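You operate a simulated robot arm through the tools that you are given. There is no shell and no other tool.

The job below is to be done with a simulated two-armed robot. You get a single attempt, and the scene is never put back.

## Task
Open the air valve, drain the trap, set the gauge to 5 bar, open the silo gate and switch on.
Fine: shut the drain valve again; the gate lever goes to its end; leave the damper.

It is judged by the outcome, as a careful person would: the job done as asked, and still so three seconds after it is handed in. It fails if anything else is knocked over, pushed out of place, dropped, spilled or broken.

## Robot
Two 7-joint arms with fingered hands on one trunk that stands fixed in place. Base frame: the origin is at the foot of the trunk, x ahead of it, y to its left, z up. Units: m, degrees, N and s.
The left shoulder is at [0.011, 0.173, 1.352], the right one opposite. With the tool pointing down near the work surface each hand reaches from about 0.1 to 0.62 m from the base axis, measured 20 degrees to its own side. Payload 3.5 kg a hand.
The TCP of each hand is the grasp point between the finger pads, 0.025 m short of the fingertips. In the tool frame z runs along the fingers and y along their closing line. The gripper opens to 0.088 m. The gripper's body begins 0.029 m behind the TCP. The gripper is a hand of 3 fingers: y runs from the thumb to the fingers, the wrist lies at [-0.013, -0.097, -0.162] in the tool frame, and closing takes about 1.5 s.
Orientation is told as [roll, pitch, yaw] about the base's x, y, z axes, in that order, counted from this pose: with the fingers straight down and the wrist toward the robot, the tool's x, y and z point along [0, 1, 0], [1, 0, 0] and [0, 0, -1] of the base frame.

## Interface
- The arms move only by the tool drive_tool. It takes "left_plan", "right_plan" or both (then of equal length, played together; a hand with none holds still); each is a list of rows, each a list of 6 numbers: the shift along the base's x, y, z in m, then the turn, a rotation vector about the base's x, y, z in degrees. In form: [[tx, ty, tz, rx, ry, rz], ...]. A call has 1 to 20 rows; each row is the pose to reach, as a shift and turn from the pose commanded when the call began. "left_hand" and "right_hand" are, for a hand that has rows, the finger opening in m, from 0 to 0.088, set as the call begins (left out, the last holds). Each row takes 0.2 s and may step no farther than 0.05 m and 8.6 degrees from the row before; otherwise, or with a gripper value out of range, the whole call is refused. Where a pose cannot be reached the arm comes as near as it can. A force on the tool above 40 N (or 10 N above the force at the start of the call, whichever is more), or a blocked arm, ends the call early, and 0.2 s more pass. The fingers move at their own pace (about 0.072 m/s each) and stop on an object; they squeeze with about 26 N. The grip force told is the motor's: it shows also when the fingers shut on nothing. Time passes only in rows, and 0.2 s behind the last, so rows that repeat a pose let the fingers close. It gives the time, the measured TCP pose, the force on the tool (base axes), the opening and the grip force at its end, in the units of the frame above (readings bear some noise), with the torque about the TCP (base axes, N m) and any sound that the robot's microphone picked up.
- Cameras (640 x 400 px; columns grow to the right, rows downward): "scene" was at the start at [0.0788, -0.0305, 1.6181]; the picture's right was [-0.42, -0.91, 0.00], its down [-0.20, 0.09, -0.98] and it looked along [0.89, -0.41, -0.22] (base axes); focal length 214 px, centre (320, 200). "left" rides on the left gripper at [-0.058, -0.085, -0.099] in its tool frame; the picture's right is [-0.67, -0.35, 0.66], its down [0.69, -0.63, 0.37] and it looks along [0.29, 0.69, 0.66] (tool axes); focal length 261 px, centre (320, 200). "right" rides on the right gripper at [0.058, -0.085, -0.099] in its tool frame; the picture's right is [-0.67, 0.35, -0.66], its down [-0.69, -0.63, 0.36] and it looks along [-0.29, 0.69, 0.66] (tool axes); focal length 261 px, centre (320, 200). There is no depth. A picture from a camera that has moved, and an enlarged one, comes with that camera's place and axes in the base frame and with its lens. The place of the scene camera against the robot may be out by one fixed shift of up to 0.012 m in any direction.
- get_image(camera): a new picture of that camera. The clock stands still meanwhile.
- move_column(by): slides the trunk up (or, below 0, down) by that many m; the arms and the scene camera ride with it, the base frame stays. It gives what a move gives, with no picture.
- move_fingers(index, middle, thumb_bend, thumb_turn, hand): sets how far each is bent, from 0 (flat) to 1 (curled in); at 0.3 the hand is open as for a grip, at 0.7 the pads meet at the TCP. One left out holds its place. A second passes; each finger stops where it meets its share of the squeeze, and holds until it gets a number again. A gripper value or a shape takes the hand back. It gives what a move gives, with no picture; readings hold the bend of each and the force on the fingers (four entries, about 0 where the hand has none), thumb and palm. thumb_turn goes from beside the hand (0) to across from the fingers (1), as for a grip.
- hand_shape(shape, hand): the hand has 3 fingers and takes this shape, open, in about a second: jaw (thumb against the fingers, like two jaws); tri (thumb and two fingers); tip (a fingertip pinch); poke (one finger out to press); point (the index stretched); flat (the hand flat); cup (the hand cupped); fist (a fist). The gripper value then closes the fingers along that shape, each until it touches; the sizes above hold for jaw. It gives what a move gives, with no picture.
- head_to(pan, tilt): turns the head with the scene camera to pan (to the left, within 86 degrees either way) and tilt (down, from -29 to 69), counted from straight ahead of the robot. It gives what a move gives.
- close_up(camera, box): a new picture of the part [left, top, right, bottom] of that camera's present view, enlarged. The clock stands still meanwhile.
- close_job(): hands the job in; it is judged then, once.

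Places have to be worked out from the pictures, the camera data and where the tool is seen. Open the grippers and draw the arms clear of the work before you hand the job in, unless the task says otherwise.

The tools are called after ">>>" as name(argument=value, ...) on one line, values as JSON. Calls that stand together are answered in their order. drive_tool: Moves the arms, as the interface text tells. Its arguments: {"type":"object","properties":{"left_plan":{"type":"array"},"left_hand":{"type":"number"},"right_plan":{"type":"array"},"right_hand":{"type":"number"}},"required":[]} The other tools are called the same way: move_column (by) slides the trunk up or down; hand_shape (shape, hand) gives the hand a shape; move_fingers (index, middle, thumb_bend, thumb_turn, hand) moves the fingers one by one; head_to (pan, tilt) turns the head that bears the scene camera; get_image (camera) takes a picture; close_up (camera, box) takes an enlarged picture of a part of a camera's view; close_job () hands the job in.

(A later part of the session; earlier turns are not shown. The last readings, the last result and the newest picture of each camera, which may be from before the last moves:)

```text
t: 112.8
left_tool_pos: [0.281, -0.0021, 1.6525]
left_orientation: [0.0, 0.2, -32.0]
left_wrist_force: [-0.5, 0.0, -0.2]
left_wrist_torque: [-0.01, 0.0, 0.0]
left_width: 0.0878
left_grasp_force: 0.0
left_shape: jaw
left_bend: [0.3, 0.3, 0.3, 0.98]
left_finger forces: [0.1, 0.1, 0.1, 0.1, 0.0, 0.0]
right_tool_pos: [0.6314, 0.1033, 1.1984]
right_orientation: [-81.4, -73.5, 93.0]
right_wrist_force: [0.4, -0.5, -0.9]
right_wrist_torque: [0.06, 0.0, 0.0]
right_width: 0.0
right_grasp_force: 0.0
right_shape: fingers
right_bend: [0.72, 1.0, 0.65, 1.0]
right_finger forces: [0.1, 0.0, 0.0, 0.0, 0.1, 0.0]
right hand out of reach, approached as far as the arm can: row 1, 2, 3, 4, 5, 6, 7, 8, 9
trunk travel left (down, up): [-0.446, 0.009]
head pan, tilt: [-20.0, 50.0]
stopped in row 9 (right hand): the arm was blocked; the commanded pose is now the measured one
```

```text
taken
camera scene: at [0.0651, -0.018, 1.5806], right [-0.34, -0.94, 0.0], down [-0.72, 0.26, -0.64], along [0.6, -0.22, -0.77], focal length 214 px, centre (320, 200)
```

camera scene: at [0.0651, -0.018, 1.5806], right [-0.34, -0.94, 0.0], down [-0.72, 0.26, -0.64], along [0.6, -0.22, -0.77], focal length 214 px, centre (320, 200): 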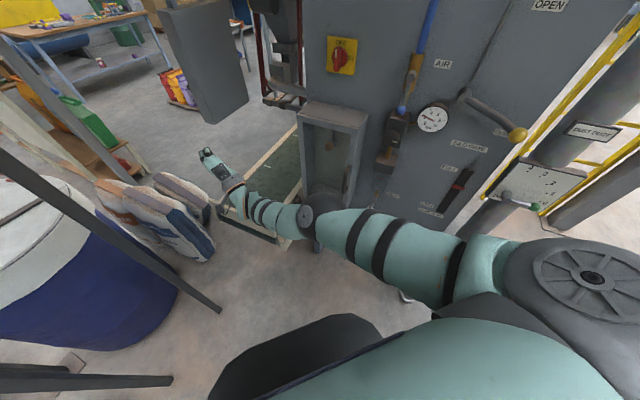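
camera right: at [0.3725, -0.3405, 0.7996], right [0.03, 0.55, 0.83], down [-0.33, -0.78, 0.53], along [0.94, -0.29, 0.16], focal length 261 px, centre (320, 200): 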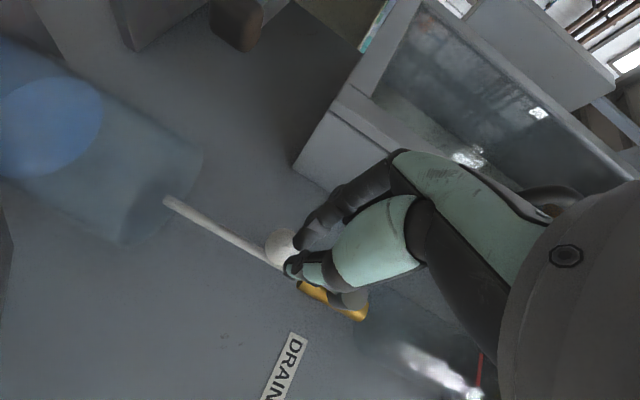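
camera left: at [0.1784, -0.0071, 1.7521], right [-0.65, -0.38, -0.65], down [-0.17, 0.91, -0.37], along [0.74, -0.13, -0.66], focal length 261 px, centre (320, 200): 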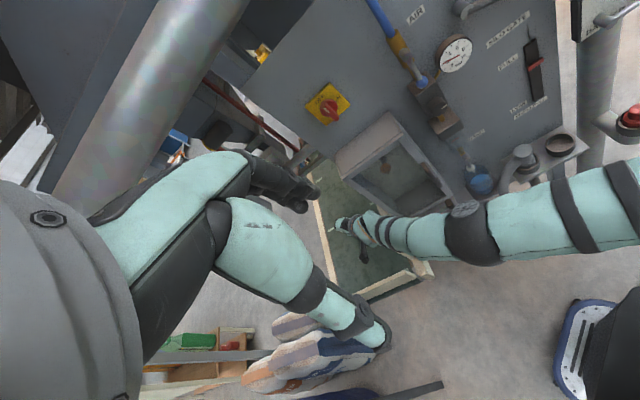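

The elbow has started to bend. I pull the hand inward toward (0.42,-0.1,1.3).

>>> drive_tool(right_plan=[[-0.03, -0.015, 0.015, 0, 0, 0], [-0.06, -0.035, 0.03, 0, 0, 0], [-0.09, -0.06, 0.045, 0, 0, 0], [-0.12, -0.09, 0.06, 0, 0, 0], [-0.15, -0.12, 0.075, 0, 0, 0], [-0.18, -0.15, 0.09, 0, 0, 0], [-0.2, -0.18, 0.1, 0, 0, 0], [-0.2, -0.2, 0.1, 0, 0, 0]])

>>> get_image(camera="scene")

```text
t: 114.7
left_tool_pos: [0.2824, -0.0039, 1.6532]
left_orientation: [0.0, 0.2, -32.0]
left_wrist_force: [0.5, -0.3, -0.5]
left_wrist_torque: [-0.01, 0.02, 0.02]
left_width: 0.0879
left_grasp_force: 0.1
left_shape: jaw
left_bend: [0.3, 0.3, 0.3, 0.98]
left_finger forces: [0.1, 0.1, 0.1, 0.0, 0.1, 0.1]
right_tool_pos: [0.6311, 0.1046, 1.1959]
right_orientation: [-81.3, -73.6, 93.1]
right_wrist_force: [-0.3, -0.7, 0.4]
right_wrist_torque: [-0.01, 0.0, -0.01]
right_width: 0.0002
right_grasp_force: 0.1
right_shape: fingers
right_bend: [0.72, 1.0, 0.65, 1.0]
right_finger forces: [0.1, 0.0, 0.0, 0.0, 0.0, 0.0]
right hand out of reach, approached as far as the arm can: row 1, 2, 3, 4, 5, 6, 7, 8
trunk travel left (down, up): [-0.446, 0.009]
head pan, tilt: [-20.0, 50.0]
```

```text
taken
camera scene: at [0.065, -0.0179, 1.5807], right [-0.34, -0.94, 0.0], down [-0.72, 0.26, -0.64], along [0.6, -0.22, -0.77], focal length 214 px, centre (320, 200)
```

scene: 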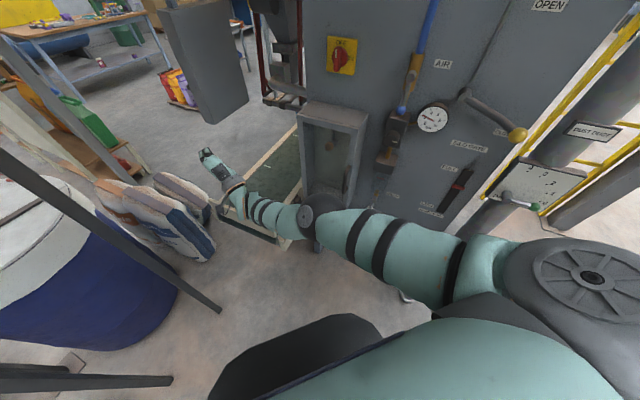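

No movement; probably a shoulder limit on this side. I swing back to the right while lifting.

>>> drive_tool(right_plan=[[0, -0.04, 0.02, 0, 0, -5], [0, -0.08, 0.05, 0, 0, -10], [-0.01, -0.12, 0.08, 0, 0, -15], [-0.03, -0.16, 0.11, 0, 0, -20], [-0.05, -0.19, 0.15, 0, 0, -25], [-0.08, -0.21, 0.18, 0, 0, -30], [-0.12, -0.22, 0.2, 0, 0, -30], [-0.16, -0.22, 0.2, 0, 0, -30]])

>>> get_image(camera="scene")

```text
refused: row 3 steps farther than a row can; nothing moved
```

```text
taken
camera scene: at [0.065, -0.0179, 1.5807], right [-0.34, -0.94, 0.0], down [-0.72, 0.26, -0.64], along [0.6, -0.22, -0.77], focal length 214 px, centre (320, 200)
```

scene: 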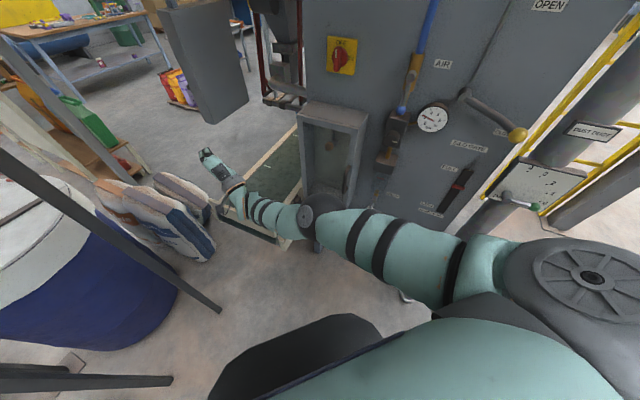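

One step was slightly too long; resending with smaller steps.

>>> drive_tool(right_plan=[[0, -0.03, 0.02, 0, 0, -4], [0, -0.06, 0.045, 0, 0, -8], [-0.01, -0.09, 0.07, 0, 0, -12], [-0.02, -0.12, 0.1, 0, 0, -16], [-0.035, -0.15, 0.13, 0, 0, -20], [-0.055, -0.18, 0.155, 0, 0, -24], [-0.08, -0.2, 0.18, 0, 0, -28], [-0.11, -0.22, 0.2, 0, 0, -30], [-0.15, -0.22, 0.21, 0, 0, -30], [-0.19, -0.22, 0.21, 0, 0, -30]])

>>> get_image(camera="scene")

```text
t: 116.8
left_tool_pos: [0.281, -0.0014, 1.6517]
left_orientation: [-0.1, 0.1, -32.0]
left_wrist_force: [0.4, 0.4, -0.7]
left_wrist_torque: [-0.01, -0.01, -0.02]
left_width: 0.0875
left_grasp_force: 0.0
left_shape: jaw
left_bend: [0.3, 0.3, 0.3, 0.98]
left_finger forces: [0.0, 0.1, 0.1, 0.0, 0.0, 0.1]
right_tool_pos: [0.7219, -0.0077, 1.3484]
right_orientation: [-81.1, -73.7, 63.2]
right_wrist_force: [-0.5, -0.2, 0.6]
right_wrist_torque: [0.0, 0.0, -0.01]
right_width: 0.0
right_grasp_force: 0.0
right_shape: fingers
right_bend: [0.72, 1.0, 0.65, 1.0]
right_finger forces: [0.1, 0.1, 0.0, 0.1, 0.0, 0.0]
right hand out of reach, approached as far as the arm can: row 1, 2, 3, 4, 5, 6, 7, 8, 9, 10
trunk travel left (down, up): [-0.446, 0.009]
head pan, tilt: [-20.0, 50.0]
```

```text
taken
camera scene: at [0.0648, -0.0174, 1.5807], right [-0.34, -0.94, 0.0], down [-0.72, 0.26, -0.64], along [0.6, -0.22, -0.77], focal length 214 px, centre (320, 200)
```

scene: 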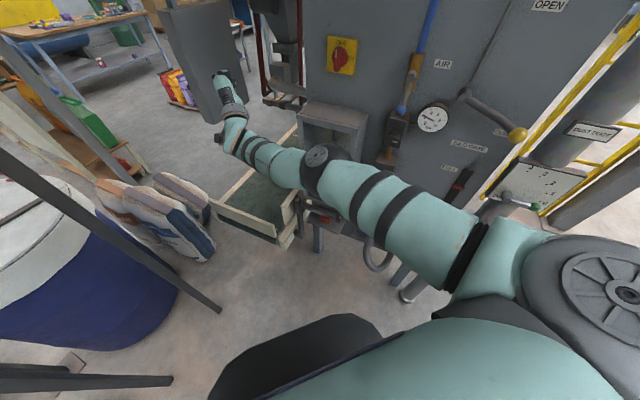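

The arm is straight at shoulder height in free space. I try lowering the trunk by 0.2 m: its forward lean shortens the distance and should force the elbow to bend.

>>> move_column(by=-0.2)

>>> get_image(camera="scene")

```text
t: 119.0
left_tool_pos: [0.2796, -0.0031, 1.4517]
left_orientation: [-0.1, 0.1, -32.1]
left_wrist_force: [-0.6, 0.0, 0.0]
left_wrist_torque: [0.0, 0.01, 0.03]
left_width: 0.0879
left_grasp_force: 0.0
left_shape: jaw
left_bend: [0.3, 0.3, 0.3, 0.98]
left_finger forces: [0.0, 0.0, 0.1, 0.0, 0.0, 0.0]
right_tool_pos: [0.7488, -0.0086, 1.0588]
right_orientation: [-63.6, -69.9, 46.6]
right_wrist_force: [-0.1, 0.3, 0.1]
right_wrist_torque: [0.02, -0.02, 0.01]
right_width: 0.0003
right_grasp_force: 0.1
right_shape: fingers
right_bend: [0.72, 1.0, 0.65, 1.0]
right_finger forces: [0.0, 0.1, 0.0, 0.1, 0.1, 0.1]
trunk travel left (down, up): [-0.246, 0.209]
head pan, tilt: [-20.0, 50.0]
```

```text
taken
camera scene: at [0.123, -0.0179, 1.3666], right [-0.34, -0.94, 0.04], down [-0.79, 0.26, -0.56], along [0.51, -0.22, -0.83], focal length 214 px, centre (320, 200)
```

scene: 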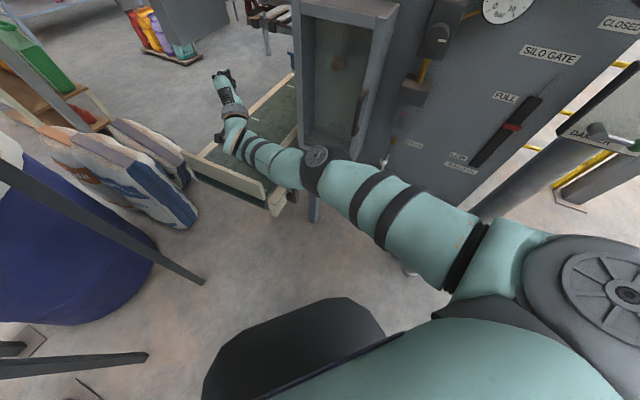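

I realize the wrist is bent ~46° against the forearm, which blocks elbow flexion. I relax it: turn the hand in line with the forearm (pitch down, yaw left) keeping the wrist in place.

>>> drive_tool(right_plan=[[0, 0.015, -0.02, -0.8, 6.1, 4.5], [0, 0.03, -0.04, -1.5, 12.2, 9.1], [0, 0.045, -0.06, -2.3, 18.3, 13.6], [0, 0.06, -0.08, -3.1, 24.4, 18.2], [0, 0.075, -0.1, -3.8, 30.6, 22.7], [-0.004, 0.089, -0.12, -4.6, 36.7, 27.3]])

>>> get_image(camera="scene")

```text
t: 120.4
left_tool_pos: [0.2806, -0.0019, 1.4516]
left_orientation: [-0.2, 0.2, -31.9]
left_wrist_force: [-0.8, -0.6, -0.6]
left_wrist_torque: [-0.01, -0.01, 0.0]
left_width: 0.0876
left_grasp_force: 0.0
left_shape: jaw
left_bend: [0.3, 0.3, 0.3, 0.98]
left_finger forces: [0.0, 0.1, 0.1, 0.0, 0.1, 0.0]
right_tool_pos: [0.7378, 0.0886, 0.9541]
right_orientation: [-25.3, -39.1, 42.2]
right_wrist_force: [-0.1, 0.6, 0.8]
right_wrist_torque: [-0.01, -0.01, -0.01]
right_width: 0.0002
right_grasp_force: 0.2
right_shape: fingers
right_bend: [0.72, 1.0, 0.65, 1.0]
right_finger forces: [0.0, 0.1, 0.1, 0.1, 0.0, 0.1]
right hand out of reach, approached as far as the arm can: row 1, 2, 3, 4, 6
trunk travel left (down, up): [-0.246, 0.209]
head pan, tilt: [-20.0, 50.0]
```

```text
taken
camera scene: at [0.1231, -0.0176, 1.3666], right [-0.34, -0.94, 0.04], down [-0.79, 0.26, -0.56], along [0.51, -0.22, -0.83], focal length 214 px, centre (320, 200)
```

scene: 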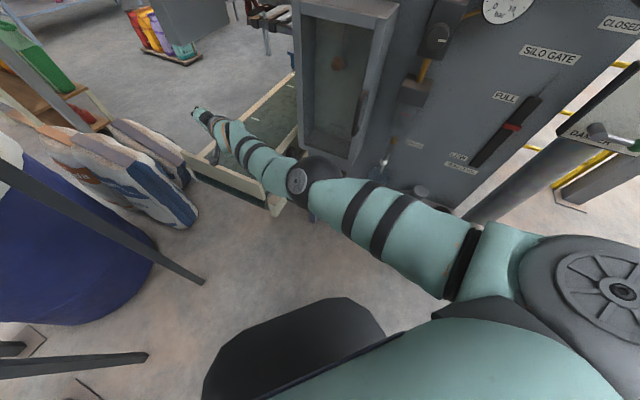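

The wrist is relaxed now and tracking works again. I pull the hand inward while letting it yaw left along with the forearm.

>>> drive_tool(right_plan=[[-0.03, 0.005, 0.01, 0, 0, 4], [-0.06, 0.01, 0.02, 0, 0, 8], [-0.09, 0.015, 0.03, 0, 0, 12], [-0.12, 0.02, 0.04, 0, 0, 16], [-0.15, 0.02, 0.06, 0, 0, 20], [-0.18, 0.02, 0.08, 0, 0, 24], [-0.21, 0.02, 0.1, 0, 0, 28]])

>>> get_image(camera="scene")

```text
t: 122.0
left_tool_pos: [0.2805, -0.0015, 1.4519]
left_orientation: [-0.1, 0.1, -32.0]
left_wrist_force: [0.5, 0.6, -0.2]
left_wrist_torque: [-0.04, -0.02, 0.02]
left_width: 0.0878
left_grasp_force: 0.1
left_shape: jaw
left_bend: [0.3, 0.3, 0.3, 0.98]
left_finger forces: [0.0, 0.1, 0.0, 0.0, 0.0, 0.0]
right_tool_pos: [0.6695, 0.2017, 0.9586]
right_orientation: [-29.2, -39.3, 59.9]
right_wrist_force: [0.6, -0.5, 0.4]
right_wrist_torque: [0.01, -0.01, -0.02]
right_width: 0.0001
right_grasp_force: 0.1
right_shape: fingers
right_bend: [0.72, 1.0, 0.65, 1.0]
right_finger forces: [0.0, 0.0, 0.0, 0.0, 0.1, 0.0]
right hand out of reach, approached as far as the arm can: row 1, 2, 3, 4, 5, 6, 7
trunk travel left (down, up): [-0.246, 0.209]
head pan, tilt: [-20.0, 50.0]
```

```text
taken
camera scene: at [0.1228, -0.0173, 1.3667], right [-0.34, -0.94, 0.04], down [-0.79, 0.26, -0.56], along [0.51, -0.22, -0.83], focal length 214 px, centre (320, 200)
```

scene: 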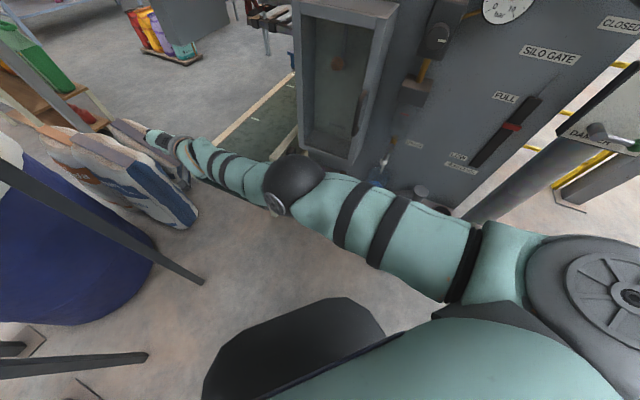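

Still extended. I try pulling up and inward with the hand rotating upward (elbow flexing upward).

>>> drive_tool(right_plan=[[-0.02, -0.01, 0.035, 0, -5, 0], [-0.04, -0.02, 0.07, 0, -10, 0], [-0.06, -0.03, 0.105, 0, -15, 0], [-0.08, -0.04, 0.14, 0, -20, 0], [-0.1, -0.05, 0.175, 0, -25, 0], [-0.12, -0.06, 0.21, 0, -30, 0], [-0.14, -0.08, 0.24, 0, -35, 0], [-0.16, -0.1, 0.27, 0, -40, 0]])

>>> get_image(camera="scene")

```text
t: 124.0
left_tool_pos: [0.2805, -0.0022, 1.4532]
left_orientation: [0.0, 0.2, -31.9]
left_wrist_force: [0.3, 0.3, 0.5]
left_wrist_torque: [-0.01, 0.02, 0.03]
left_width: 0.0877
left_grasp_force: 0.0
left_shape: jaw
left_bend: [0.3, 0.3, 0.3, 0.98]
left_finger forces: [0.0, 0.1, 0.0, 0.0, 0.0, 0.0]
right_tool_pos: [0.7055, 0.1943, 1.1858]
right_orientation: [-81.9, -47.0, 94.6]
right_wrist_force: [-0.5, 0.6, 0.8]
right_wrist_torque: [-0.02, 0.02, 0.0]
right_width: 0.0
right_grasp_force: 0.1
right_shape: fingers
right_bend: [0.72, 1.0, 0.65, 1.0]
right_finger forces: [0.0, 0.0, 0.1, 0.0, 0.0, 0.1]
right hand out of reach, approached as far as the arm can: row 1, 2, 3, 4, 5, 6, 7, 8
trunk travel left (down, up): [-0.246, 0.209]
head pan, tilt: [-20.0, 50.0]
stopped in row 8 (right hand): the arm was blocked; the commanded pose is now the measured one
```

```text
taken
camera scene: at [0.1235, -0.0181, 1.3665], right [-0.34, -0.94, 0.04], down [-0.79, 0.26, -0.55], along [0.51, -0.22, -0.83], focal length 214 px, centre (320, 200)
```

scene: 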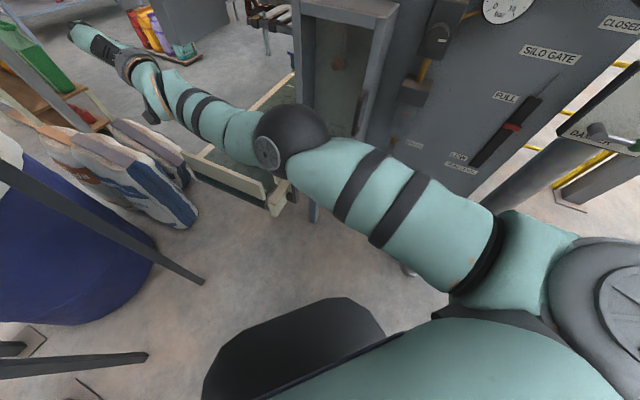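

The elbow's convex side faces up-right, so it flexes toward the left and back. I command the hand left-back with yaw to the left.

>>> drive_tool(right_plan=[[-0.03, 0.01, -0.005, 0, 0, 6], [-0.06, 0.02, -0.01, 0, 0, 12], [-0.09, 0.03, -0.015, 0, 0, 18], [-0.12, 0.04, -0.02, 0, 0, 24], [-0.15, 0.05, -0.025, 0, 0, 30], [-0.18, 0.05, -0.03, 0, 0, 36], [-0.21, 0.05, -0.03, 0, 0, 42], [-0.24, 0.05, -0.03, 0, 0, 48], [-0.27, 0.03, -0.03, 0, 0, 54], [-0.3, 0, -0.03, 0, 0, 60]])

>>> get_image(camera="scene")

```text
t: 125.1
left_tool_pos: [0.2812, -0.0037, 1.453]
left_orientation: [-0.1, 0.1, -32.0]
left_wrist_force: [0.5, 1.0, -0.2]
left_wrist_torque: [0.0, -0.01, 0.02]
left_width: 0.0877
left_grasp_force: 0.1
left_shape: jaw
left_bend: [0.3, 0.3, 0.3, 0.98]
left_finger forces: [0.0, 0.1, 0.0, 0.1, 0.0, 0.1]
right_tool_pos: [0.6797, 0.2251, 1.2068]
right_orientation: [-84.4, -46.9, 107.8]
right_wrist_force: [0.3, 0.6, -0.1]
right_wrist_torque: [0.03, 0.0, 0.02]
right_width: 0.0
right_grasp_force: 0.1
right_shape: fingers
right_bend: [0.72, 1.0, 0.65, 1.0]
right_finger forces: [0.1, 0.0, 0.1, 0.0, 0.0, 0.0]
right hand out of reach, approached as far as the arm can: row 1, 2, 3, 4, 5
trunk travel left (down, up): [-0.246, 0.209]
head pan, tilt: [-20.0, 50.0]
stopped in row 5 (right hand): the arm was blocked; the commanded pose is now the measured one
```

```text
taken
camera scene: at [0.123, -0.0183, 1.3666], right [-0.34, -0.94, 0.04], down [-0.79, 0.26, -0.55], along [0.51, -0.22, -0.83], focal length 214 px, centre (320, 200)
```

scene: 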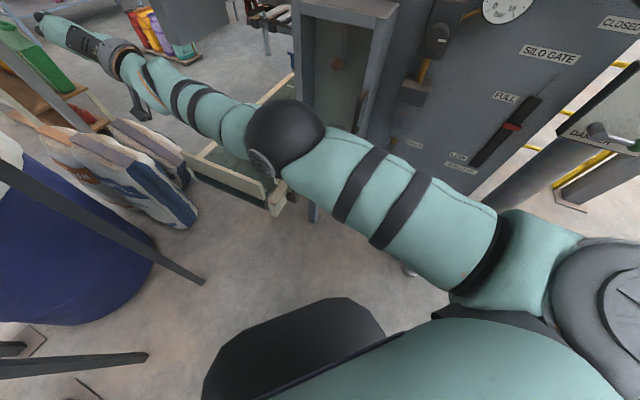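

It is moving the right way. I keep pulling back-left without extra yaw.

>>> drive_tool(right_plan=[[-0.04, 0.02, -0.01, 0, 0, 0], [-0.08, 0.04, -0.02, 0, 0, 0], [-0.12, 0.05, -0.03, 0, 0, 0], [-0.16, 0.06, -0.04, 0, 0, 0], [-0.2, 0.06, -0.05, 0, 0, 0], [-0.24, 0.05, -0.05, 0, 0, 0], [-0.28, 0.03, -0.05, 0, 0, 0], [-0.31, 0, -0.05, 0, 0, 0], [-0.31, -0.03, -0.05, 0, 0, 0], [-0.31, -0.03, -0.05, 0, 0, 0]])

>>> get_image(camera="scene")

```text
t: 127.5
left_tool_pos: [0.2815, -0.0019, 1.4517]
left_orientation: [-0.2, 0.1, -32.0]
left_wrist_force: [0.0, 0.9, -0.2]
left_wrist_torque: [-0.01, -0.03, -0.03]
left_width: 0.0878
left_grasp_force: 0.0
left_shape: jaw
left_bend: [0.3, 0.3, 0.3, 0.98]
left_finger forces: [0.0, 0.0, 0.1, 0.0, 0.1, 0.0]
right_tool_pos: [0.6955, 0.2062, 1.1679]
right_orientation: [-82.0, -47.3, 98.3]
right_wrist_force: [0.0, -0.4, -0.3]
right_wrist_torque: [0.0, 0.01, 0.02]
right_width: 0.0
right_grasp_force: 0.0
right_shape: fingers
right_bend: [0.72, 1.0, 0.65, 1.0]
right_finger forces: [0.0, 0.1, 0.0, 0.0, 0.0, 0.0]
right hand out of reach, approached as far as the arm can: row 1, 2, 3, 4, 5, 6, 7, 8, 9, 10
trunk travel left (down, up): [-0.246, 0.209]
head pan, tilt: [-20.0, 50.0]
stopped in row 10 (right hand): the arm was blocked; the commanded pose is now the measured one
```

```text
taken
camera scene: at [0.1234, -0.0181, 1.3666], right [-0.34, -0.94, 0.04], down [-0.79, 0.26, -0.55], along [0.51, -0.22, -0.83], focal length 214 px, centre (320, 200)
```

scene: 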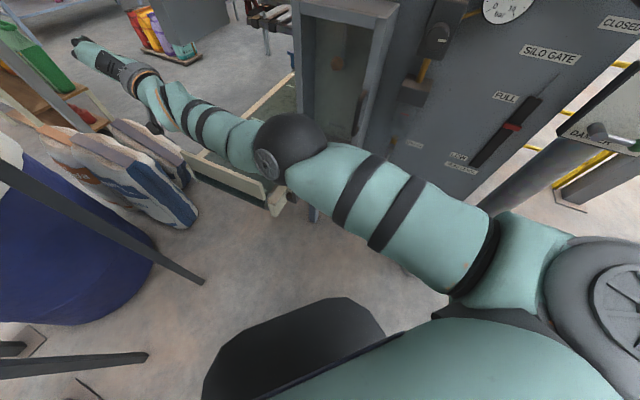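

Flexion lifts the forearm, so I'll swing the whole arm upward first and then draw the hand back toward the level pose that worked at the air valve.

>>> drive_tool(right_plan=[[-0.01, -0.03, 0.03, 0, 0, -6], [-0.02, -0.06, 0.06, 0, 0, -12], [-0.03, -0.09, 0.09, 0, 0, -18], [-0.05, -0.12, 0.115, 0, 0, -24], [-0.07, -0.15, 0.14, 0, 0, -30], [-0.09, -0.18, 0.165, 0, 0, -36], [-0.11, -0.21, 0.19, 0, 0, -42], [-0.13, -0.24, 0.21, 0, 0, -48], [-0.15, -0.27, 0.23, 0, 0, -54], [-0.17, -0.3, 0.25, 0, 0, -60]])

>>> get_image(camera="scene")

```text
t: 128.7
left_tool_pos: [0.2805, -0.0028, 1.4524]
left_orientation: [-0.1, 0.1, -32.0]
left_wrist_force: [0.0, 0.5, 0.5]
left_wrist_torque: [0.02, 0.01, 0.04]
left_width: 0.0878
left_grasp_force: 0.0
left_shape: jaw
left_bend: [0.3, 0.3, 0.3, 0.98]
left_finger forces: [0.0, 0.0, 0.1, 0.0, 0.0, 0.1]
right_tool_pos: [0.7532, 0.0962, 1.2121]
right_orientation: [-72.0, -43.4, 59.6]
right_wrist_force: [-0.1, 0.4, -0.3]
right_wrist_torque: [-0.02, -0.02, 0.02]
right_width: 0.0001
right_grasp_force: 0.1
right_shape: fingers
right_bend: [0.72, 1.0, 0.65, 1.0]
right_finger forces: [0.0, 0.0, 0.0, 0.0, 0.0, 0.0]
right hand out of reach, approached as far as the arm can: row 1, 2, 3, 4, 5
trunk travel left (down, up): [-0.246, 0.209]
head pan, tilt: [-20.0, 50.0]
stopped in row 5 (right hand): the arm was blocked; the commanded pose is now the measured one
```

```text
taken
camera scene: at [0.1233, -0.0181, 1.3666], right [-0.34, -0.94, 0.04], down [-0.79, 0.26, -0.55], along [0.51, -0.22, -0.83], focal length 214 px, centre (320, 200)
```

scene: 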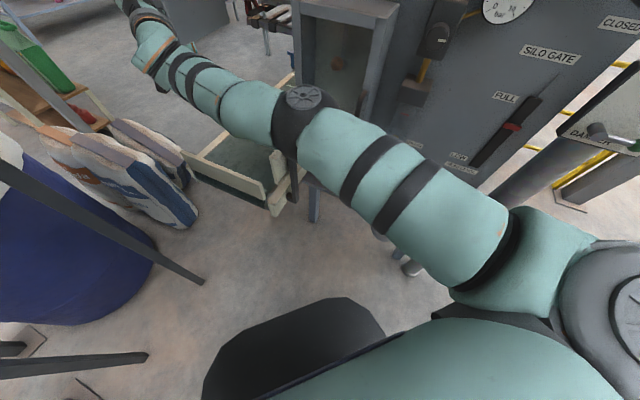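

The upper arm is re-rolling; repeated small commands keep making progress. I continue in the same direction.

>>> drive_tool(right_plan=[[-0.01, -0.02, 0.02, 0, 0, -3], [-0.02, -0.04, 0.04, 0, 0, -6], [-0.03, -0.06, 0.06, 0, 0, -9], [-0.045, -0.08, 0.08, 0, 0, -12], [-0.06, -0.1, 0.1, 0, 0, -15], [-0.08, -0.12, 0.12, 0, 0, -18], [-0.1, -0.14, 0.14, 0, 0, -21], [-0.12, -0.16, 0.16, 0, 0, -24]])

>>> get_image(camera="scene")

```text
t: 130.7
left_tool_pos: [0.281, -0.0024, 1.452]
left_orientation: [-0.1, 0.0, -32.0]
left_wrist_force: [0.0, -0.2, -0.2]
left_wrist_torque: [-0.01, -0.01, 0.03]
left_width: 0.0878
left_grasp_force: 0.1
left_shape: jaw
left_bend: [0.3, 0.3, 0.3, 0.98]
left_finger forces: [0.1, 0.1, 0.0, 0.0, 0.1, 0.1]
right_tool_pos: [0.7487, -0.034, 1.3503]
right_orientation: [-68.8, -39.4, 31.3]
right_wrist_force: [-0.1, 0.2, 0.1]
right_wrist_torque: [-0.01, 0.0, 0.02]
right_width: 0.0
right_grasp_force: 0.0
right_shape: fingers
right_bend: [0.72, 1.0, 0.65, 1.0]
right_finger forces: [0.0, 0.0, 0.0, 0.0, 0.1, 0.1]
right hand out of reach, approached as far as the arm can: row 1, 2, 3, 4, 5, 6, 7, 8
trunk travel left (down, up): [-0.246, 0.209]
head pan, tilt: [-20.0, 50.0]
stopped in row 8 (right hand): the arm was blocked; the commanded pose is now the measured one
```

```text
taken
camera scene: at [0.1234, -0.0178, 1.3666], right [-0.34, -0.94, 0.04], down [-0.79, 0.26, -0.55], along [0.51, -0.22, -0.83], focal length 214 px, centre (320, 200)
```

scene: 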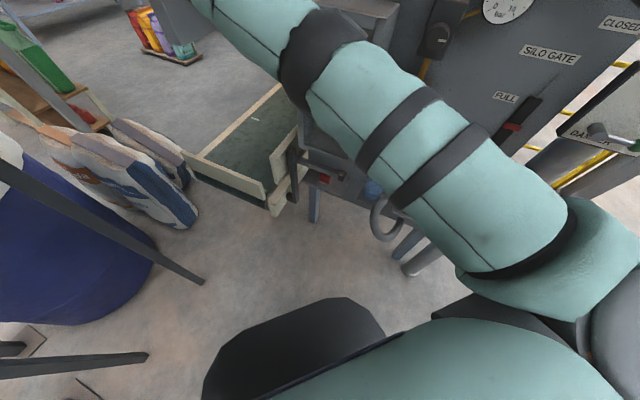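

I try steering toward the start-like posture: fingers down and hand pulled in, over one long call.

>>> drive_tool(right_plan=[[-0.033, -0.01, 0.01, 6, 5.6, -0.4], [-0.066, -0.02, 0.02, 11.9, 11.2, -0.7], [-0.1, -0.035, 0.03, 17.9, 16.9, -1.1], [-0.133, -0.05, 0.04, 23.9, 22.5, -1.4], [-0.166, -0.065, 0.05, 29.8, 28.1, -1.8], [-0.2, -0.08, 0.06, 35.8, 33.7, -2.1], [-0.233, -0.09, 0.07, 41.8, 39.4, -2.5], [-0.266, -0.1, 0.08, 47.7, 45, -2.8], [-0.3, -0.116, 0.09, 53.7, 50.6, -3.2], [-0.33, -0.14, 0.1, 53.7, 50.6, -3.2], [-0.35, -0.17, 0.12, 53.7, 50.6, -3.2], [-0.36, -0.2, 0.15, 53.7, 50.6, -3.2]])

>>> get_image(camera="scene")

```text
t: 131.2
left_tool_pos: [0.2844, -0.0071, 1.451]
left_orientation: [-0.1, 0.4, -32.1]
left_wrist_force: [0.0, -0.7, -0.3]
left_wrist_torque: [0.01, 0.02, 0.0]
left_width: 0.0878
left_grasp_force: 0.0
left_shape: jaw
left_bend: [0.3, 0.3, 0.3, 0.98]
left_finger forces: [0.0, 0.0, 0.0, 0.0, 0.0, 0.0]
right_tool_pos: [0.7794, -0.2114, 1.161]
right_orientation: [-48.3, -25.9, 8.9]
right_wrist_force: [-0.7, -0.2, -1.0]
right_wrist_torque: [-0.01, 0.01, 0.02]
right_width: 0.0001
right_grasp_force: 0.0
right_shape: fingers
right_bend: [0.72, 1.0, 0.65, 1.0]
right_finger forces: [0.1, 0.0, 0.0, 0.0, 0.0, 0.0]
right hand out of reach, approached as far as the arm can: row 1, 2
trunk travel left (down, up): [-0.246, 0.209]
head pan, tilt: [-20.0, 50.0]
stopped in row 2 (right hand): the arm was blocked; the commanded pose is now the measured one
```

```text
taken
camera scene: at [0.1269, -0.023, 1.366], right [-0.34, -0.94, 0.04], down [-0.79, 0.26, -0.55], along [0.51, -0.22, -0.83], focal length 214 px, centre (320, 200)
```

scene: 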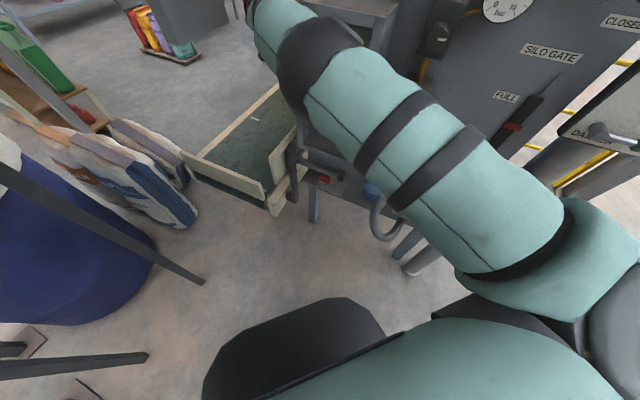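

The forearm suddenly swung right and the hand is close to the panel's left edge (out 0.07), though without contact force. I look before doing anything else.

>>> get_image(camera="left")

>>> get_image(camera="right")

>>> head_to(pan=-30, tilt=20)

>>> get_image(camera="scene")

```text
taken
camera left: at [0.1827, -0.0131, 1.5517], right [-0.65, -0.38, -0.65], down [-0.17, 0.92, -0.36], along [0.74, -0.12, -0.67], focal length 261 px, centre (320, 200)
```

left: 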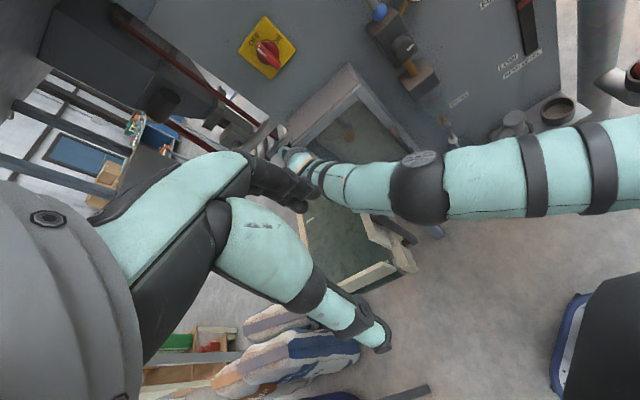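

```text
taken
camera right: at [0.6765, -0.1122, 1.145], right [-0.1, 0.03, 0.99], down [-0.56, -0.83, -0.03], along [0.82, -0.56, 0.1], focal length 261 px, centre (320, 200)
```

right: 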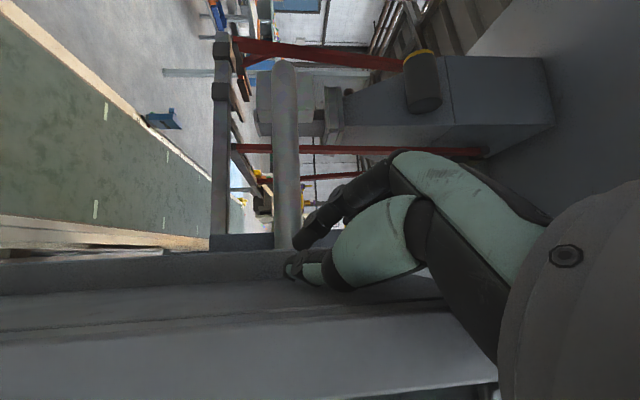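

```text
t: 132.1
left_tool_pos: [0.2816, -0.0006, 1.4524]
left_orientation: [0.0, 0.2, -32.0]
left_wrist_force: [-0.5, -0.1, 0.4]
left_wrist_torque: [0.0, 0.03, 0.0]
left_width: 0.0879
left_grasp_force: 0.0
left_shape: jaw
left_bend: [0.3, 0.3, 0.3, 0.98]
left_finger forces: [0.0, 0.0, 0.0, 0.0, 0.1, 0.0]
right_tool_pos: [0.7762, -0.2035, 1.1663]
right_orientation: [-48.5, -26.2, 9.0]
right_wrist_force: [-0.1, -0.3, 0.4]
right_wrist_torque: [0.05, 0.0, -0.01]
right_width: 0.0
right_grasp_force: 0.1
right_shape: fingers
right_bend: [0.72, 1.0, 0.65, 1.0]
right_finger forces: [0.0, 0.1, 0.1, 0.0, 0.0, 0.0]
trunk travel left (down, up): [-0.246, 0.209]
head pan, tilt: [-30.0, 20.0]
```

```text
taken
camera scene: at [0.1365, -0.0376, 1.4109], right [-0.5, -0.87, 0.06], down [-0.4, 0.17, -0.9], along [0.77, -0.47, -0.43], focal length 214 px, centre (320, 200)
```

scene: 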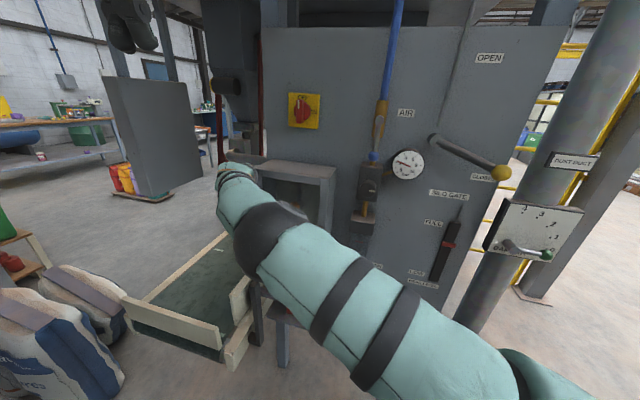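

The hand hovers beside the cabinet's left side. I move it straight away from the panel first.

>>> drive_tool(right_plan=[[-0.02, 0.025, 0.005, 0, 0, 0], [-0.04, 0.05, 0.01, 0, 0, 0], [-0.06, 0.075, 0.015, 0, 0, 0], [-0.08, 0.1, 0.02, 0, 0, 0]])

>>> get_image(camera="scene")

```text
t: 132.5
left_tool_pos: [0.2878, 0.0107, 1.4513]
left_orientation: [-0.7, 0.1, -31.9]
left_wrist_force: [0.1, 0.2, -0.4]
left_wrist_torque: [-0.03, 0.02, -0.02]
left_width: 0.0879
left_grasp_force: 0.0
left_shape: jaw
left_bend: [0.3, 0.3, 0.3, 0.98]
left_finger forces: [0.0, 0.0, 0.1, 0.0, 0.0, 0.0]
right_tool_pos: [0.7744, -0.2147, 1.1461]
right_orientation: [-46.7, -25.0, 6.1]
right_wrist_force: [20.9, 28.2, 11.6]
right_wrist_torque: [0.01, 0.54, -1.27]
right_width: 0.0
right_grasp_force: 17.4
right_shape: fingers
right_bend: [0.72, 1.0, 0.63, 1.0]
right_finger forces: [0.0, 0.1, 0.0, 0.1, 35.3, 0.1]
trunk travel left (down, up): [-0.246, 0.209]
head pan, tilt: [-30.0, 20.0]
stopped in row 1 (right hand): the force on the tool passed its limit at 61 N (the readings are from after the stop); the commanded pose is now the measured one
```

```text
taken
camera scene: at [0.143, -0.0251, 1.4107], right [-0.49, -0.87, 0.07], down [-0.41, 0.16, -0.9], along [0.77, -0.47, -0.43], focal length 214 px, centre (320, 200)
```

scene: 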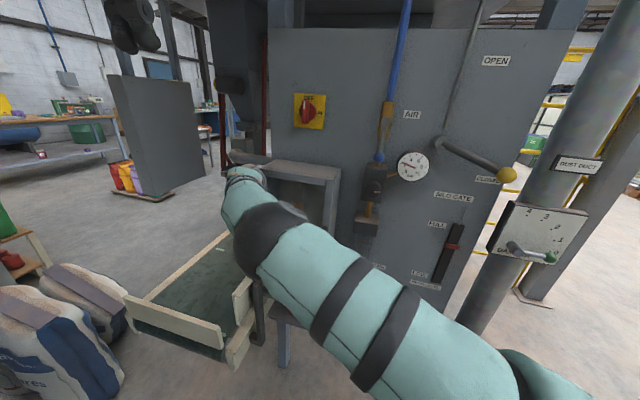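

The thumb pressed on the cabinet side (force limit stop). I move it directly away from that contact, along the reaction force, in one small step.

>>> drive_tool(right_plan=[[0.01, 0.02, 0.01, 0, 0, 0]])

>>> get_image(camera="right")

```text
t: 132.9
left_tool_pos: [0.2875, 0.005, 1.4504]
left_orientation: [-0.6, 0.2, -32.1]
left_wrist_force: [0.5, 0.9, 0.8]
left_wrist_torque: [0.01, -0.05, 0.0]
left_width: 0.0877
left_grasp_force: 0.1
left_shape: jaw
left_bend: [0.3, 0.3, 0.3, 0.98]
left_finger forces: [0.1, 0.0, 0.0, 0.1, 0.1, 0.1]
right_tool_pos: [0.7734, -0.2167, 1.1465]
right_orientation: [-46.5, -25.3, 5.0]
right_wrist_force: [24.8, 18.8, 7.0]
right_wrist_torque: [-0.01, 0.34, -0.96]
right_width: 0.0
right_grasp_force: 16.1
right_shape: fingers
right_bend: [0.72, 1.0, 0.62, 0.99]
right_finger forces: [0.0, 0.1, 0.0, 0.0, 32.0, 0.0]
right hand out of reach, approached as far as the arm can: row 1
trunk travel left (down, up): [-0.246, 0.209]
head pan, tilt: [-30.0, 20.0]
```

```text
taken
camera right: at [0.6758, -0.1122, 1.1339], right [-0.09, 0.01, 1.0], down [-0.61, -0.79, -0.05], along [0.79, -0.61, 0.07], focal length 261 px, centre (320, 200)
```

right: 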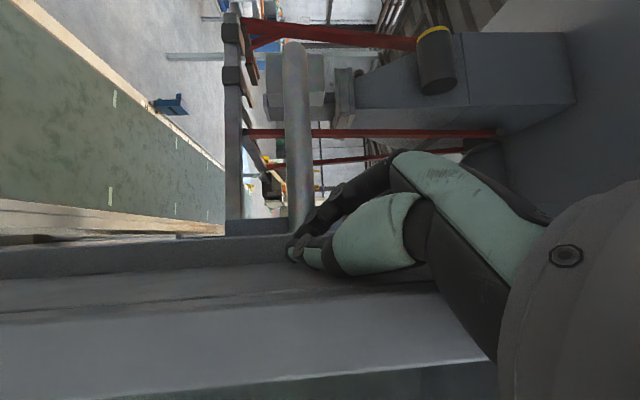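

Still pressing lightly-moderately. I test which direction is free: straight up, small.

>>> drive_tool(right_plan=[[0, 0, 0.03, 0, 0, 0]])

>>> drive_tool(right_plan=[[0, 0, 0, 0, 0, 8]])

```text
t: 133.1
left_tool_pos: [0.2871, 0.0087, 1.4519]
left_orientation: [-0.6, 0.1, -32.1]
left_wrist_force: [0.5, 0.9, 0.0]
left_wrist_torque: [0.02, -0.03, -0.02]
left_width: 0.0877
left_grasp_force: 0.1
left_shape: jaw
left_bend: [0.3, 0.3, 0.3, 0.98]
left_finger forces: [0.0, 0.0, 0.0, 0.0, 0.1, 0.1]
right_tool_pos: [0.7741, -0.2166, 1.1461]
right_orientation: [-46.1, -25.4, 5.1]
right_wrist_force: [24.0, 33.1, 12.1]
right_wrist_torque: [-0.02, 0.51, -1.46]
right_width: 0.0001
right_grasp_force: 20.7
right_shape: fingers
right_bend: [0.72, 1.0, 0.62, 0.98]
right_finger forces: [0.1, 0.1, 0.0, 0.0, 39.5, 1.8]
right hand out of reach, approached as far as the arm can: row 1
trunk travel left (down, up): [-0.246, 0.209]
head pan, tilt: [-30.0, 20.0]
stopped in row 1 (right hand): the force on the tool passed its limit at 62 N (the readings are from after the stop); the commanded pose is now the measured one
```

```text
t: 133.4
left_tool_pos: [0.2852, 0.0091, 1.4505]
left_orientation: [-0.6, 0.0, -32.2]
left_wrist_force: [0.4, -0.1, 0.0]
left_wrist_torque: [0.02, -0.01, -0.03]
left_width: 0.0875
left_grasp_force: 0.0
left_shape: jaw
left_bend: [0.3, 0.3, 0.3, 0.98]
left_finger forces: [0.0, 0.0, 0.1, 0.0, 0.0, 0.0]
right_tool_pos: [0.7745, -0.2168, 1.1434]
right_orientation: [-45.8, -25.7, 6.2]
right_wrist_force: [26.1, 42.9, 11.4]
right_wrist_torque: [-0.4, 0.61, -2.01]
right_width: 0.0
right_grasp_force: 26.6
right_shape: fingers
right_bend: [0.72, 1.0, 0.62, 0.97]
right_finger forces: [0.0, 0.0, 0.1, 0.0, 40.4, 12.4]
trunk travel left (down, up): [-0.246, 0.209]
head pan, tilt: [-30.0, 20.0]
stopped in row 1 (right hand): the force on the tool passed its limit at 73 N (the readings are from after the stop); the commanded pose is now the measured one
```

I use the trunk instead: raising it slides the whole arm up and slightly back, away from the cabinet side.

>>> move_column(by=0.05)

>>> get_image(camera="scene")

```text
t: 134.3
left_tool_pos: [0.2923, 0.0067, 1.5003]
left_orientation: [-0.6, 0.4, -32.0]
left_wrist_force: [0.4, 0.9, -0.1]
left_wrist_torque: [-0.02, 0.01, -0.01]
left_width: 0.0877
left_grasp_force: 0.0
left_shape: jaw
left_bend: [0.3, 0.3, 0.3, 0.98]
left_finger forces: [0.0, 0.0, 0.0, 0.0, 0.1, 0.1]
right_tool_pos: [0.7753, -0.2189, 1.1995]
right_orientation: [-46.4, -26.3, 6.4]
right_wrist_force: [30.0, 29.4, -5.5]
right_wrist_torque: [-0.11, -0.11, -1.45]
right_width: 0.0002
right_grasp_force: 20.7
right_shape: fingers
right_bend: [0.72, 1.0, 0.64, 0.91]
right_finger forces: [0.1, 0.0, 0.0, 0.0, 42.1, 0.0]
trunk travel left (down, up): [-0.296, 0.159]
head pan, tilt: [-30.0, 20.0]
```

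```text
taken
camera scene: at [0.1206, -0.0284, 1.4674], right [-0.5, -0.87, 0.04], down [-0.37, 0.16, -0.92], along [0.79, -0.47, -0.4], focal length 214 px, centre (320, 200)
```

scene: 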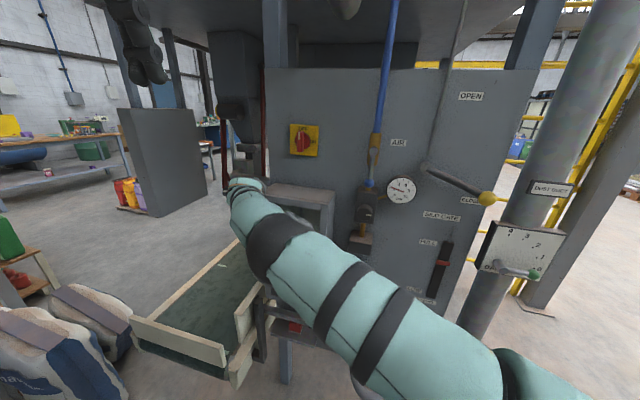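

It slid up 5 cm with steady force. The cabinet top is at about 1.22; I raise a further 0.05 m so the hand clears its top edge.

>>> move_column(by=0.05)

>>> get_image(camera="right")

```text
t: 135.2
left_tool_pos: [0.2836, -0.0011, 1.5535]
left_orientation: [-0.2, 0.2, -32.0]
left_wrist_force: [0.1, 0.3, -0.3]
left_wrist_torque: [0.01, 0.05, 0.01]
left_width: 0.0872
left_grasp_force: 0.1
left_shape: jaw
left_bend: [0.3, 0.3, 0.3, 0.98]
left_finger forces: [0.0, 0.1, 0.1, 0.0, 0.1, 0.0]
right_tool_pos: [0.7608, -0.2288, 1.2624]
right_orientation: [-46.5, -27.8, 6.5]
right_wrist_force: [-0.2, 0.3, -0.3]
right_wrist_torque: [0.0, -0.04, -0.01]
right_width: 0.0
right_grasp_force: 0.0
right_shape: fingers
right_bend: [0.72, 1.0, 0.65, 1.0]
right_finger forces: [0.0, 0.0, 0.0, 0.0, 0.0, 0.1]
trunk travel left (down, up): [-0.346, 0.109]
head pan, tilt: [-30.0, 20.0]
```

```text
taken
camera right: at [0.6625, -0.1266, 1.2459], right [-0.13, 0.0, 0.99], down [-0.58, -0.81, -0.08], along [0.8, -0.59, 0.1], focal length 261 px, centre (320, 200)
```

right: 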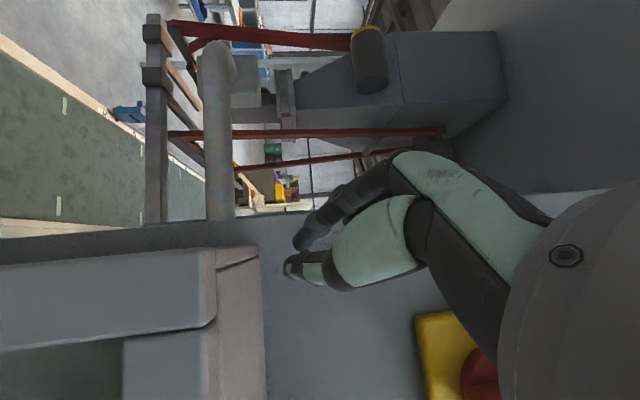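

Free again: no forces, hand just above the cabinet top (out 0.07, s −0.42), left of the switch. I try a tiny step away from the panel to see how it responds.

>>> drive_tool(right_plan=[[-0.01, 0.011, 0, 0, 0, 0]])

```text
t: 135.7
left_tool_pos: [0.2774, -0.0035, 1.5538]
left_orientation: [0.0, 0.0, -32.1]
left_wrist_force: [-0.6, 0.3, 0.1]
left_wrist_torque: [0.0, -0.04, 0.01]
left_width: 0.0877
left_grasp_force: 0.1
left_shape: jaw
left_bend: [0.3, 0.3, 0.3, 0.98]
left_finger forces: [0.1, 0.0, 0.0, 0.1, 0.0, 0.0]
right_tool_pos: [0.7471, -0.2182, 1.2657]
right_orientation: [-46.2, -28.1, 6.4]
right_wrist_force: [0.0, 0.0, 0.5]
right_wrist_torque: [-0.02, 0.02, -0.02]
right_width: 0.0
right_grasp_force: 0.1
right_shape: fingers
right_bend: [0.72, 1.0, 0.65, 1.0]
right_finger forces: [0.0, 0.0, 0.0, 0.0, 0.0, 0.1]
trunk travel left (down, up): [-0.346, 0.109]
head pan, tilt: [-30.0, 20.0]
```

It follows exactly now; the elbow is bent and free. I retract away from the panel in small steps.

>>> drive_tool(right_plan=[[-0.015, 0.017, 0, 0, 0, 0], [-0.03, 0.034, 0, 0, 0, 0], [-0.045, 0.05, 0, 0, 0, 0], [-0.06, 0.067, 0, 0, 0, 0], [-0.08, 0.085, 0, 0, 0, 0], [-0.1, 0.1, 0, 0, 0, 0]])

>>> get_image(camera="scene")

```text
t: 136.4
left_tool_pos: [0.2722, 0.0038, 1.5542]
left_orientation: [-0.1, -0.3, -32.1]
left_wrist_force: [-0.7, -0.4, 0.0]
left_wrist_torque: [0.04, 0.01, 0.0]
left_width: 0.0875
left_grasp_force: 0.0
left_shape: jaw
left_bend: [0.3, 0.3, 0.3, 0.98]
left_finger forces: [0.0, 0.1, 0.0, 0.1, 0.1, 0.0]
right_tool_pos: [0.7057, -0.2725, 1.2364]
right_orientation: [-42.8, -25.6, -3.9]
right_wrist_force: [-4.2, 13.2, 42.2]
right_wrist_torque: [-0.47, -0.71, 0.16]
right_width: 0.0019
right_grasp_force: 20.8
right_shape: fingers
right_bend: [0.58, 1.0, 0.74, 1.0]
right_finger forces: [29.0, 0.0, 0.0, 0.1, 12.6, 0.0]
trunk travel left (down, up): [-0.346, 0.109]
head pan, tilt: [-30.0, 20.0]
stopped in row 3 (right hand): the force on the tool passed its limit at 44 N (the readings are from after the stop); the commanded pose is now the measured one
```

```text
taken
camera scene: at [0.0822, -0.031, 1.5235], right [-0.5, -0.87, 0.02], down [-0.32, 0.17, -0.93], along [0.8, -0.47, -0.36], focal length 214 px, centre (320, 200)
```

scene: 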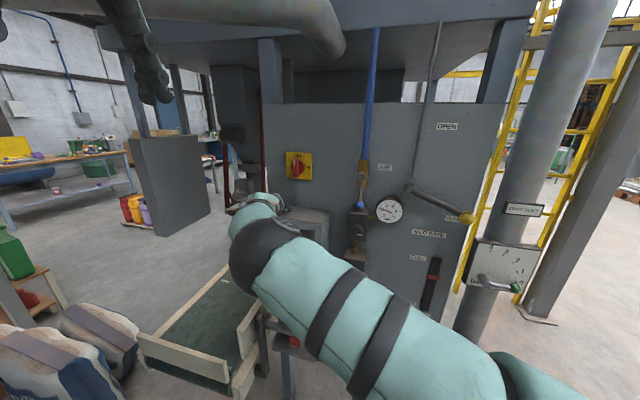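

The hand swung again and rests on the cabinet top (pressing down 42 N). I lift by single small steps only.

>>> drive_tool(right_plan=[[0, 0, 0.01, 0, 0, 0]])

>>> get_image(camera="right")

>>> get_image(camera="left")

```text
t: 136.8
left_tool_pos: [0.2759, 0.0034, 1.5528]
left_orientation: [-0.1, -0.1, -32.1]
left_wrist_force: [0.7, -0.5, -0.2]
left_wrist_torque: [0.0, 0.0, -0.01]
left_width: 0.0875
left_grasp_force: 0.1
left_shape: jaw
left_bend: [0.3, 0.3, 0.3, 0.98]
left_finger forces: [0.0, 0.1, 0.0, 0.0, 0.0, 0.0]
right_tool_pos: [0.7078, -0.2747, 1.2361]
right_orientation: [-43.0, -24.9, -4.0]
right_wrist_force: [-2.0, 10.3, 32.5]
right_wrist_torque: [-0.37, -0.52, 0.1]
right_width: 0.0019
right_grasp_force: 16.7
right_shape: fingers
right_bend: [0.71, 1.0, 0.72, 1.0]
right_finger forces: [22.2, 0.1, 0.0, 0.0, 10.8, 0.0]
trunk travel left (down, up): [-0.346, 0.109]
head pan, tilt: [-30.0, 20.0]
```

```text
taken
camera right: at [0.6251, -0.1588, 1.2308], right [-0.08, -0.04, 1.0], down [-0.71, -0.7, -0.08], along [0.7, -0.71, 0.03], focal length 261 px, centre (320, 200)
```

right: 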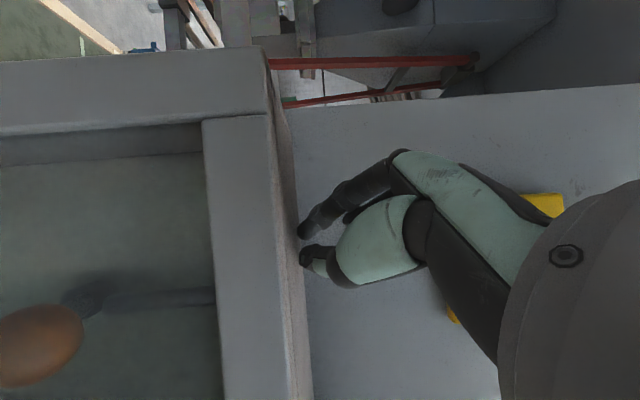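

```text
taken
camera left: at [0.1728, -0.0021, 1.6527], right [-0.65, -0.38, -0.65], down [-0.17, 0.91, -0.37], along [0.74, -0.13, -0.66], focal length 261 px, centre (320, 200)
```

left: 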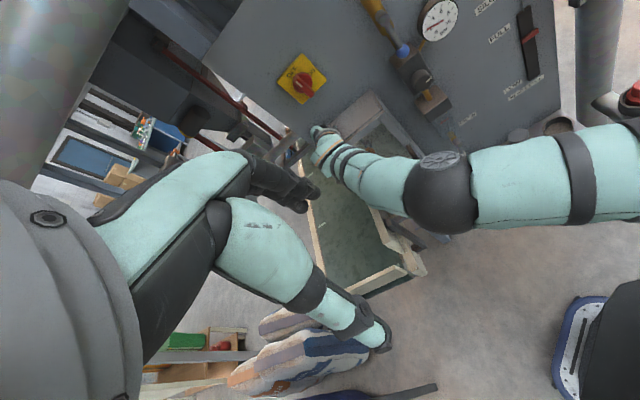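

The elbow is properly bent now, with the forearm swinging right. I keep lifting in small steps.

>>> drive_tool(right_plan=[[0, 0, 0.02, 0, 0, 0]])

>>> drive_tool(right_plan=[[0, 0, 0.02, 0, 0, 0]])

```text
t: 137.2
left_tool_pos: [0.2781, 0.0005, 1.5533]
left_orientation: [-0.1, 0.1, -32.1]
left_wrist_force: [0.3, -0.5, -0.5]
left_wrist_torque: [0.0, -0.01, 0.0]
left_width: 0.0875
left_grasp_force: 0.1
left_shape: jaw
left_bend: [0.3, 0.3, 0.3, 0.98]
left_finger forces: [0.1, 0.1, 0.0, 0.1, 0.0, 0.0]
right_tool_pos: [0.7058, -0.2862, 1.2388]
right_orientation: [-43.3, -24.3, -4.4]
right_wrist_force: [3.7, 3.7, 16.9]
right_wrist_torque: [-0.2, -0.28, 0.11]
right_width: 0.0
right_grasp_force: 8.8
right_shape: fingers
right_bend: [0.71, 1.0, 0.72, 1.0]
right_finger forces: [10.8, 0.0, 0.0, 0.1, 6.3, 0.0]
right hand out of reach, approached as far as the arm can: row 1
trunk travel left (down, up): [-0.346, 0.109]
head pan, tilt: [-30.0, 20.0]
```

```text
t: 137.6
left_tool_pos: [0.2743, 0.0059, 1.5534]
left_orientation: [-0.2, -0.3, -32.0]
left_wrist_force: [0.0, -1.2, 0.1]
left_wrist_torque: [-0.03, 0.0, 0.03]
left_width: 0.0878
left_grasp_force: 0.0
left_shape: jaw
left_bend: [0.3, 0.3, 0.3, 0.98]
left_finger forces: [0.1, 0.1, 0.1, 0.0, 0.0, 0.0]
right_tool_pos: [0.6943, -0.2958, 1.2354]
right_orientation: [-43.4, -23.3, -4.9]
right_wrist_force: [3.2, 10.2, 30.7]
right_wrist_torque: [-0.32, -0.54, 0.19]
right_width: 0.003
right_grasp_force: 15.0
right_shape: fingers
right_bend: [0.58, 1.0, 0.73, 1.0]
right_finger forces: [20.2, 0.1, 0.1, 0.0, 10.2, 0.1]
right hand out of reach, approached as far as the arm can: row 1
trunk travel left (down, up): [-0.346, 0.109]
head pan, tilt: [-30.0, 20.0]
```

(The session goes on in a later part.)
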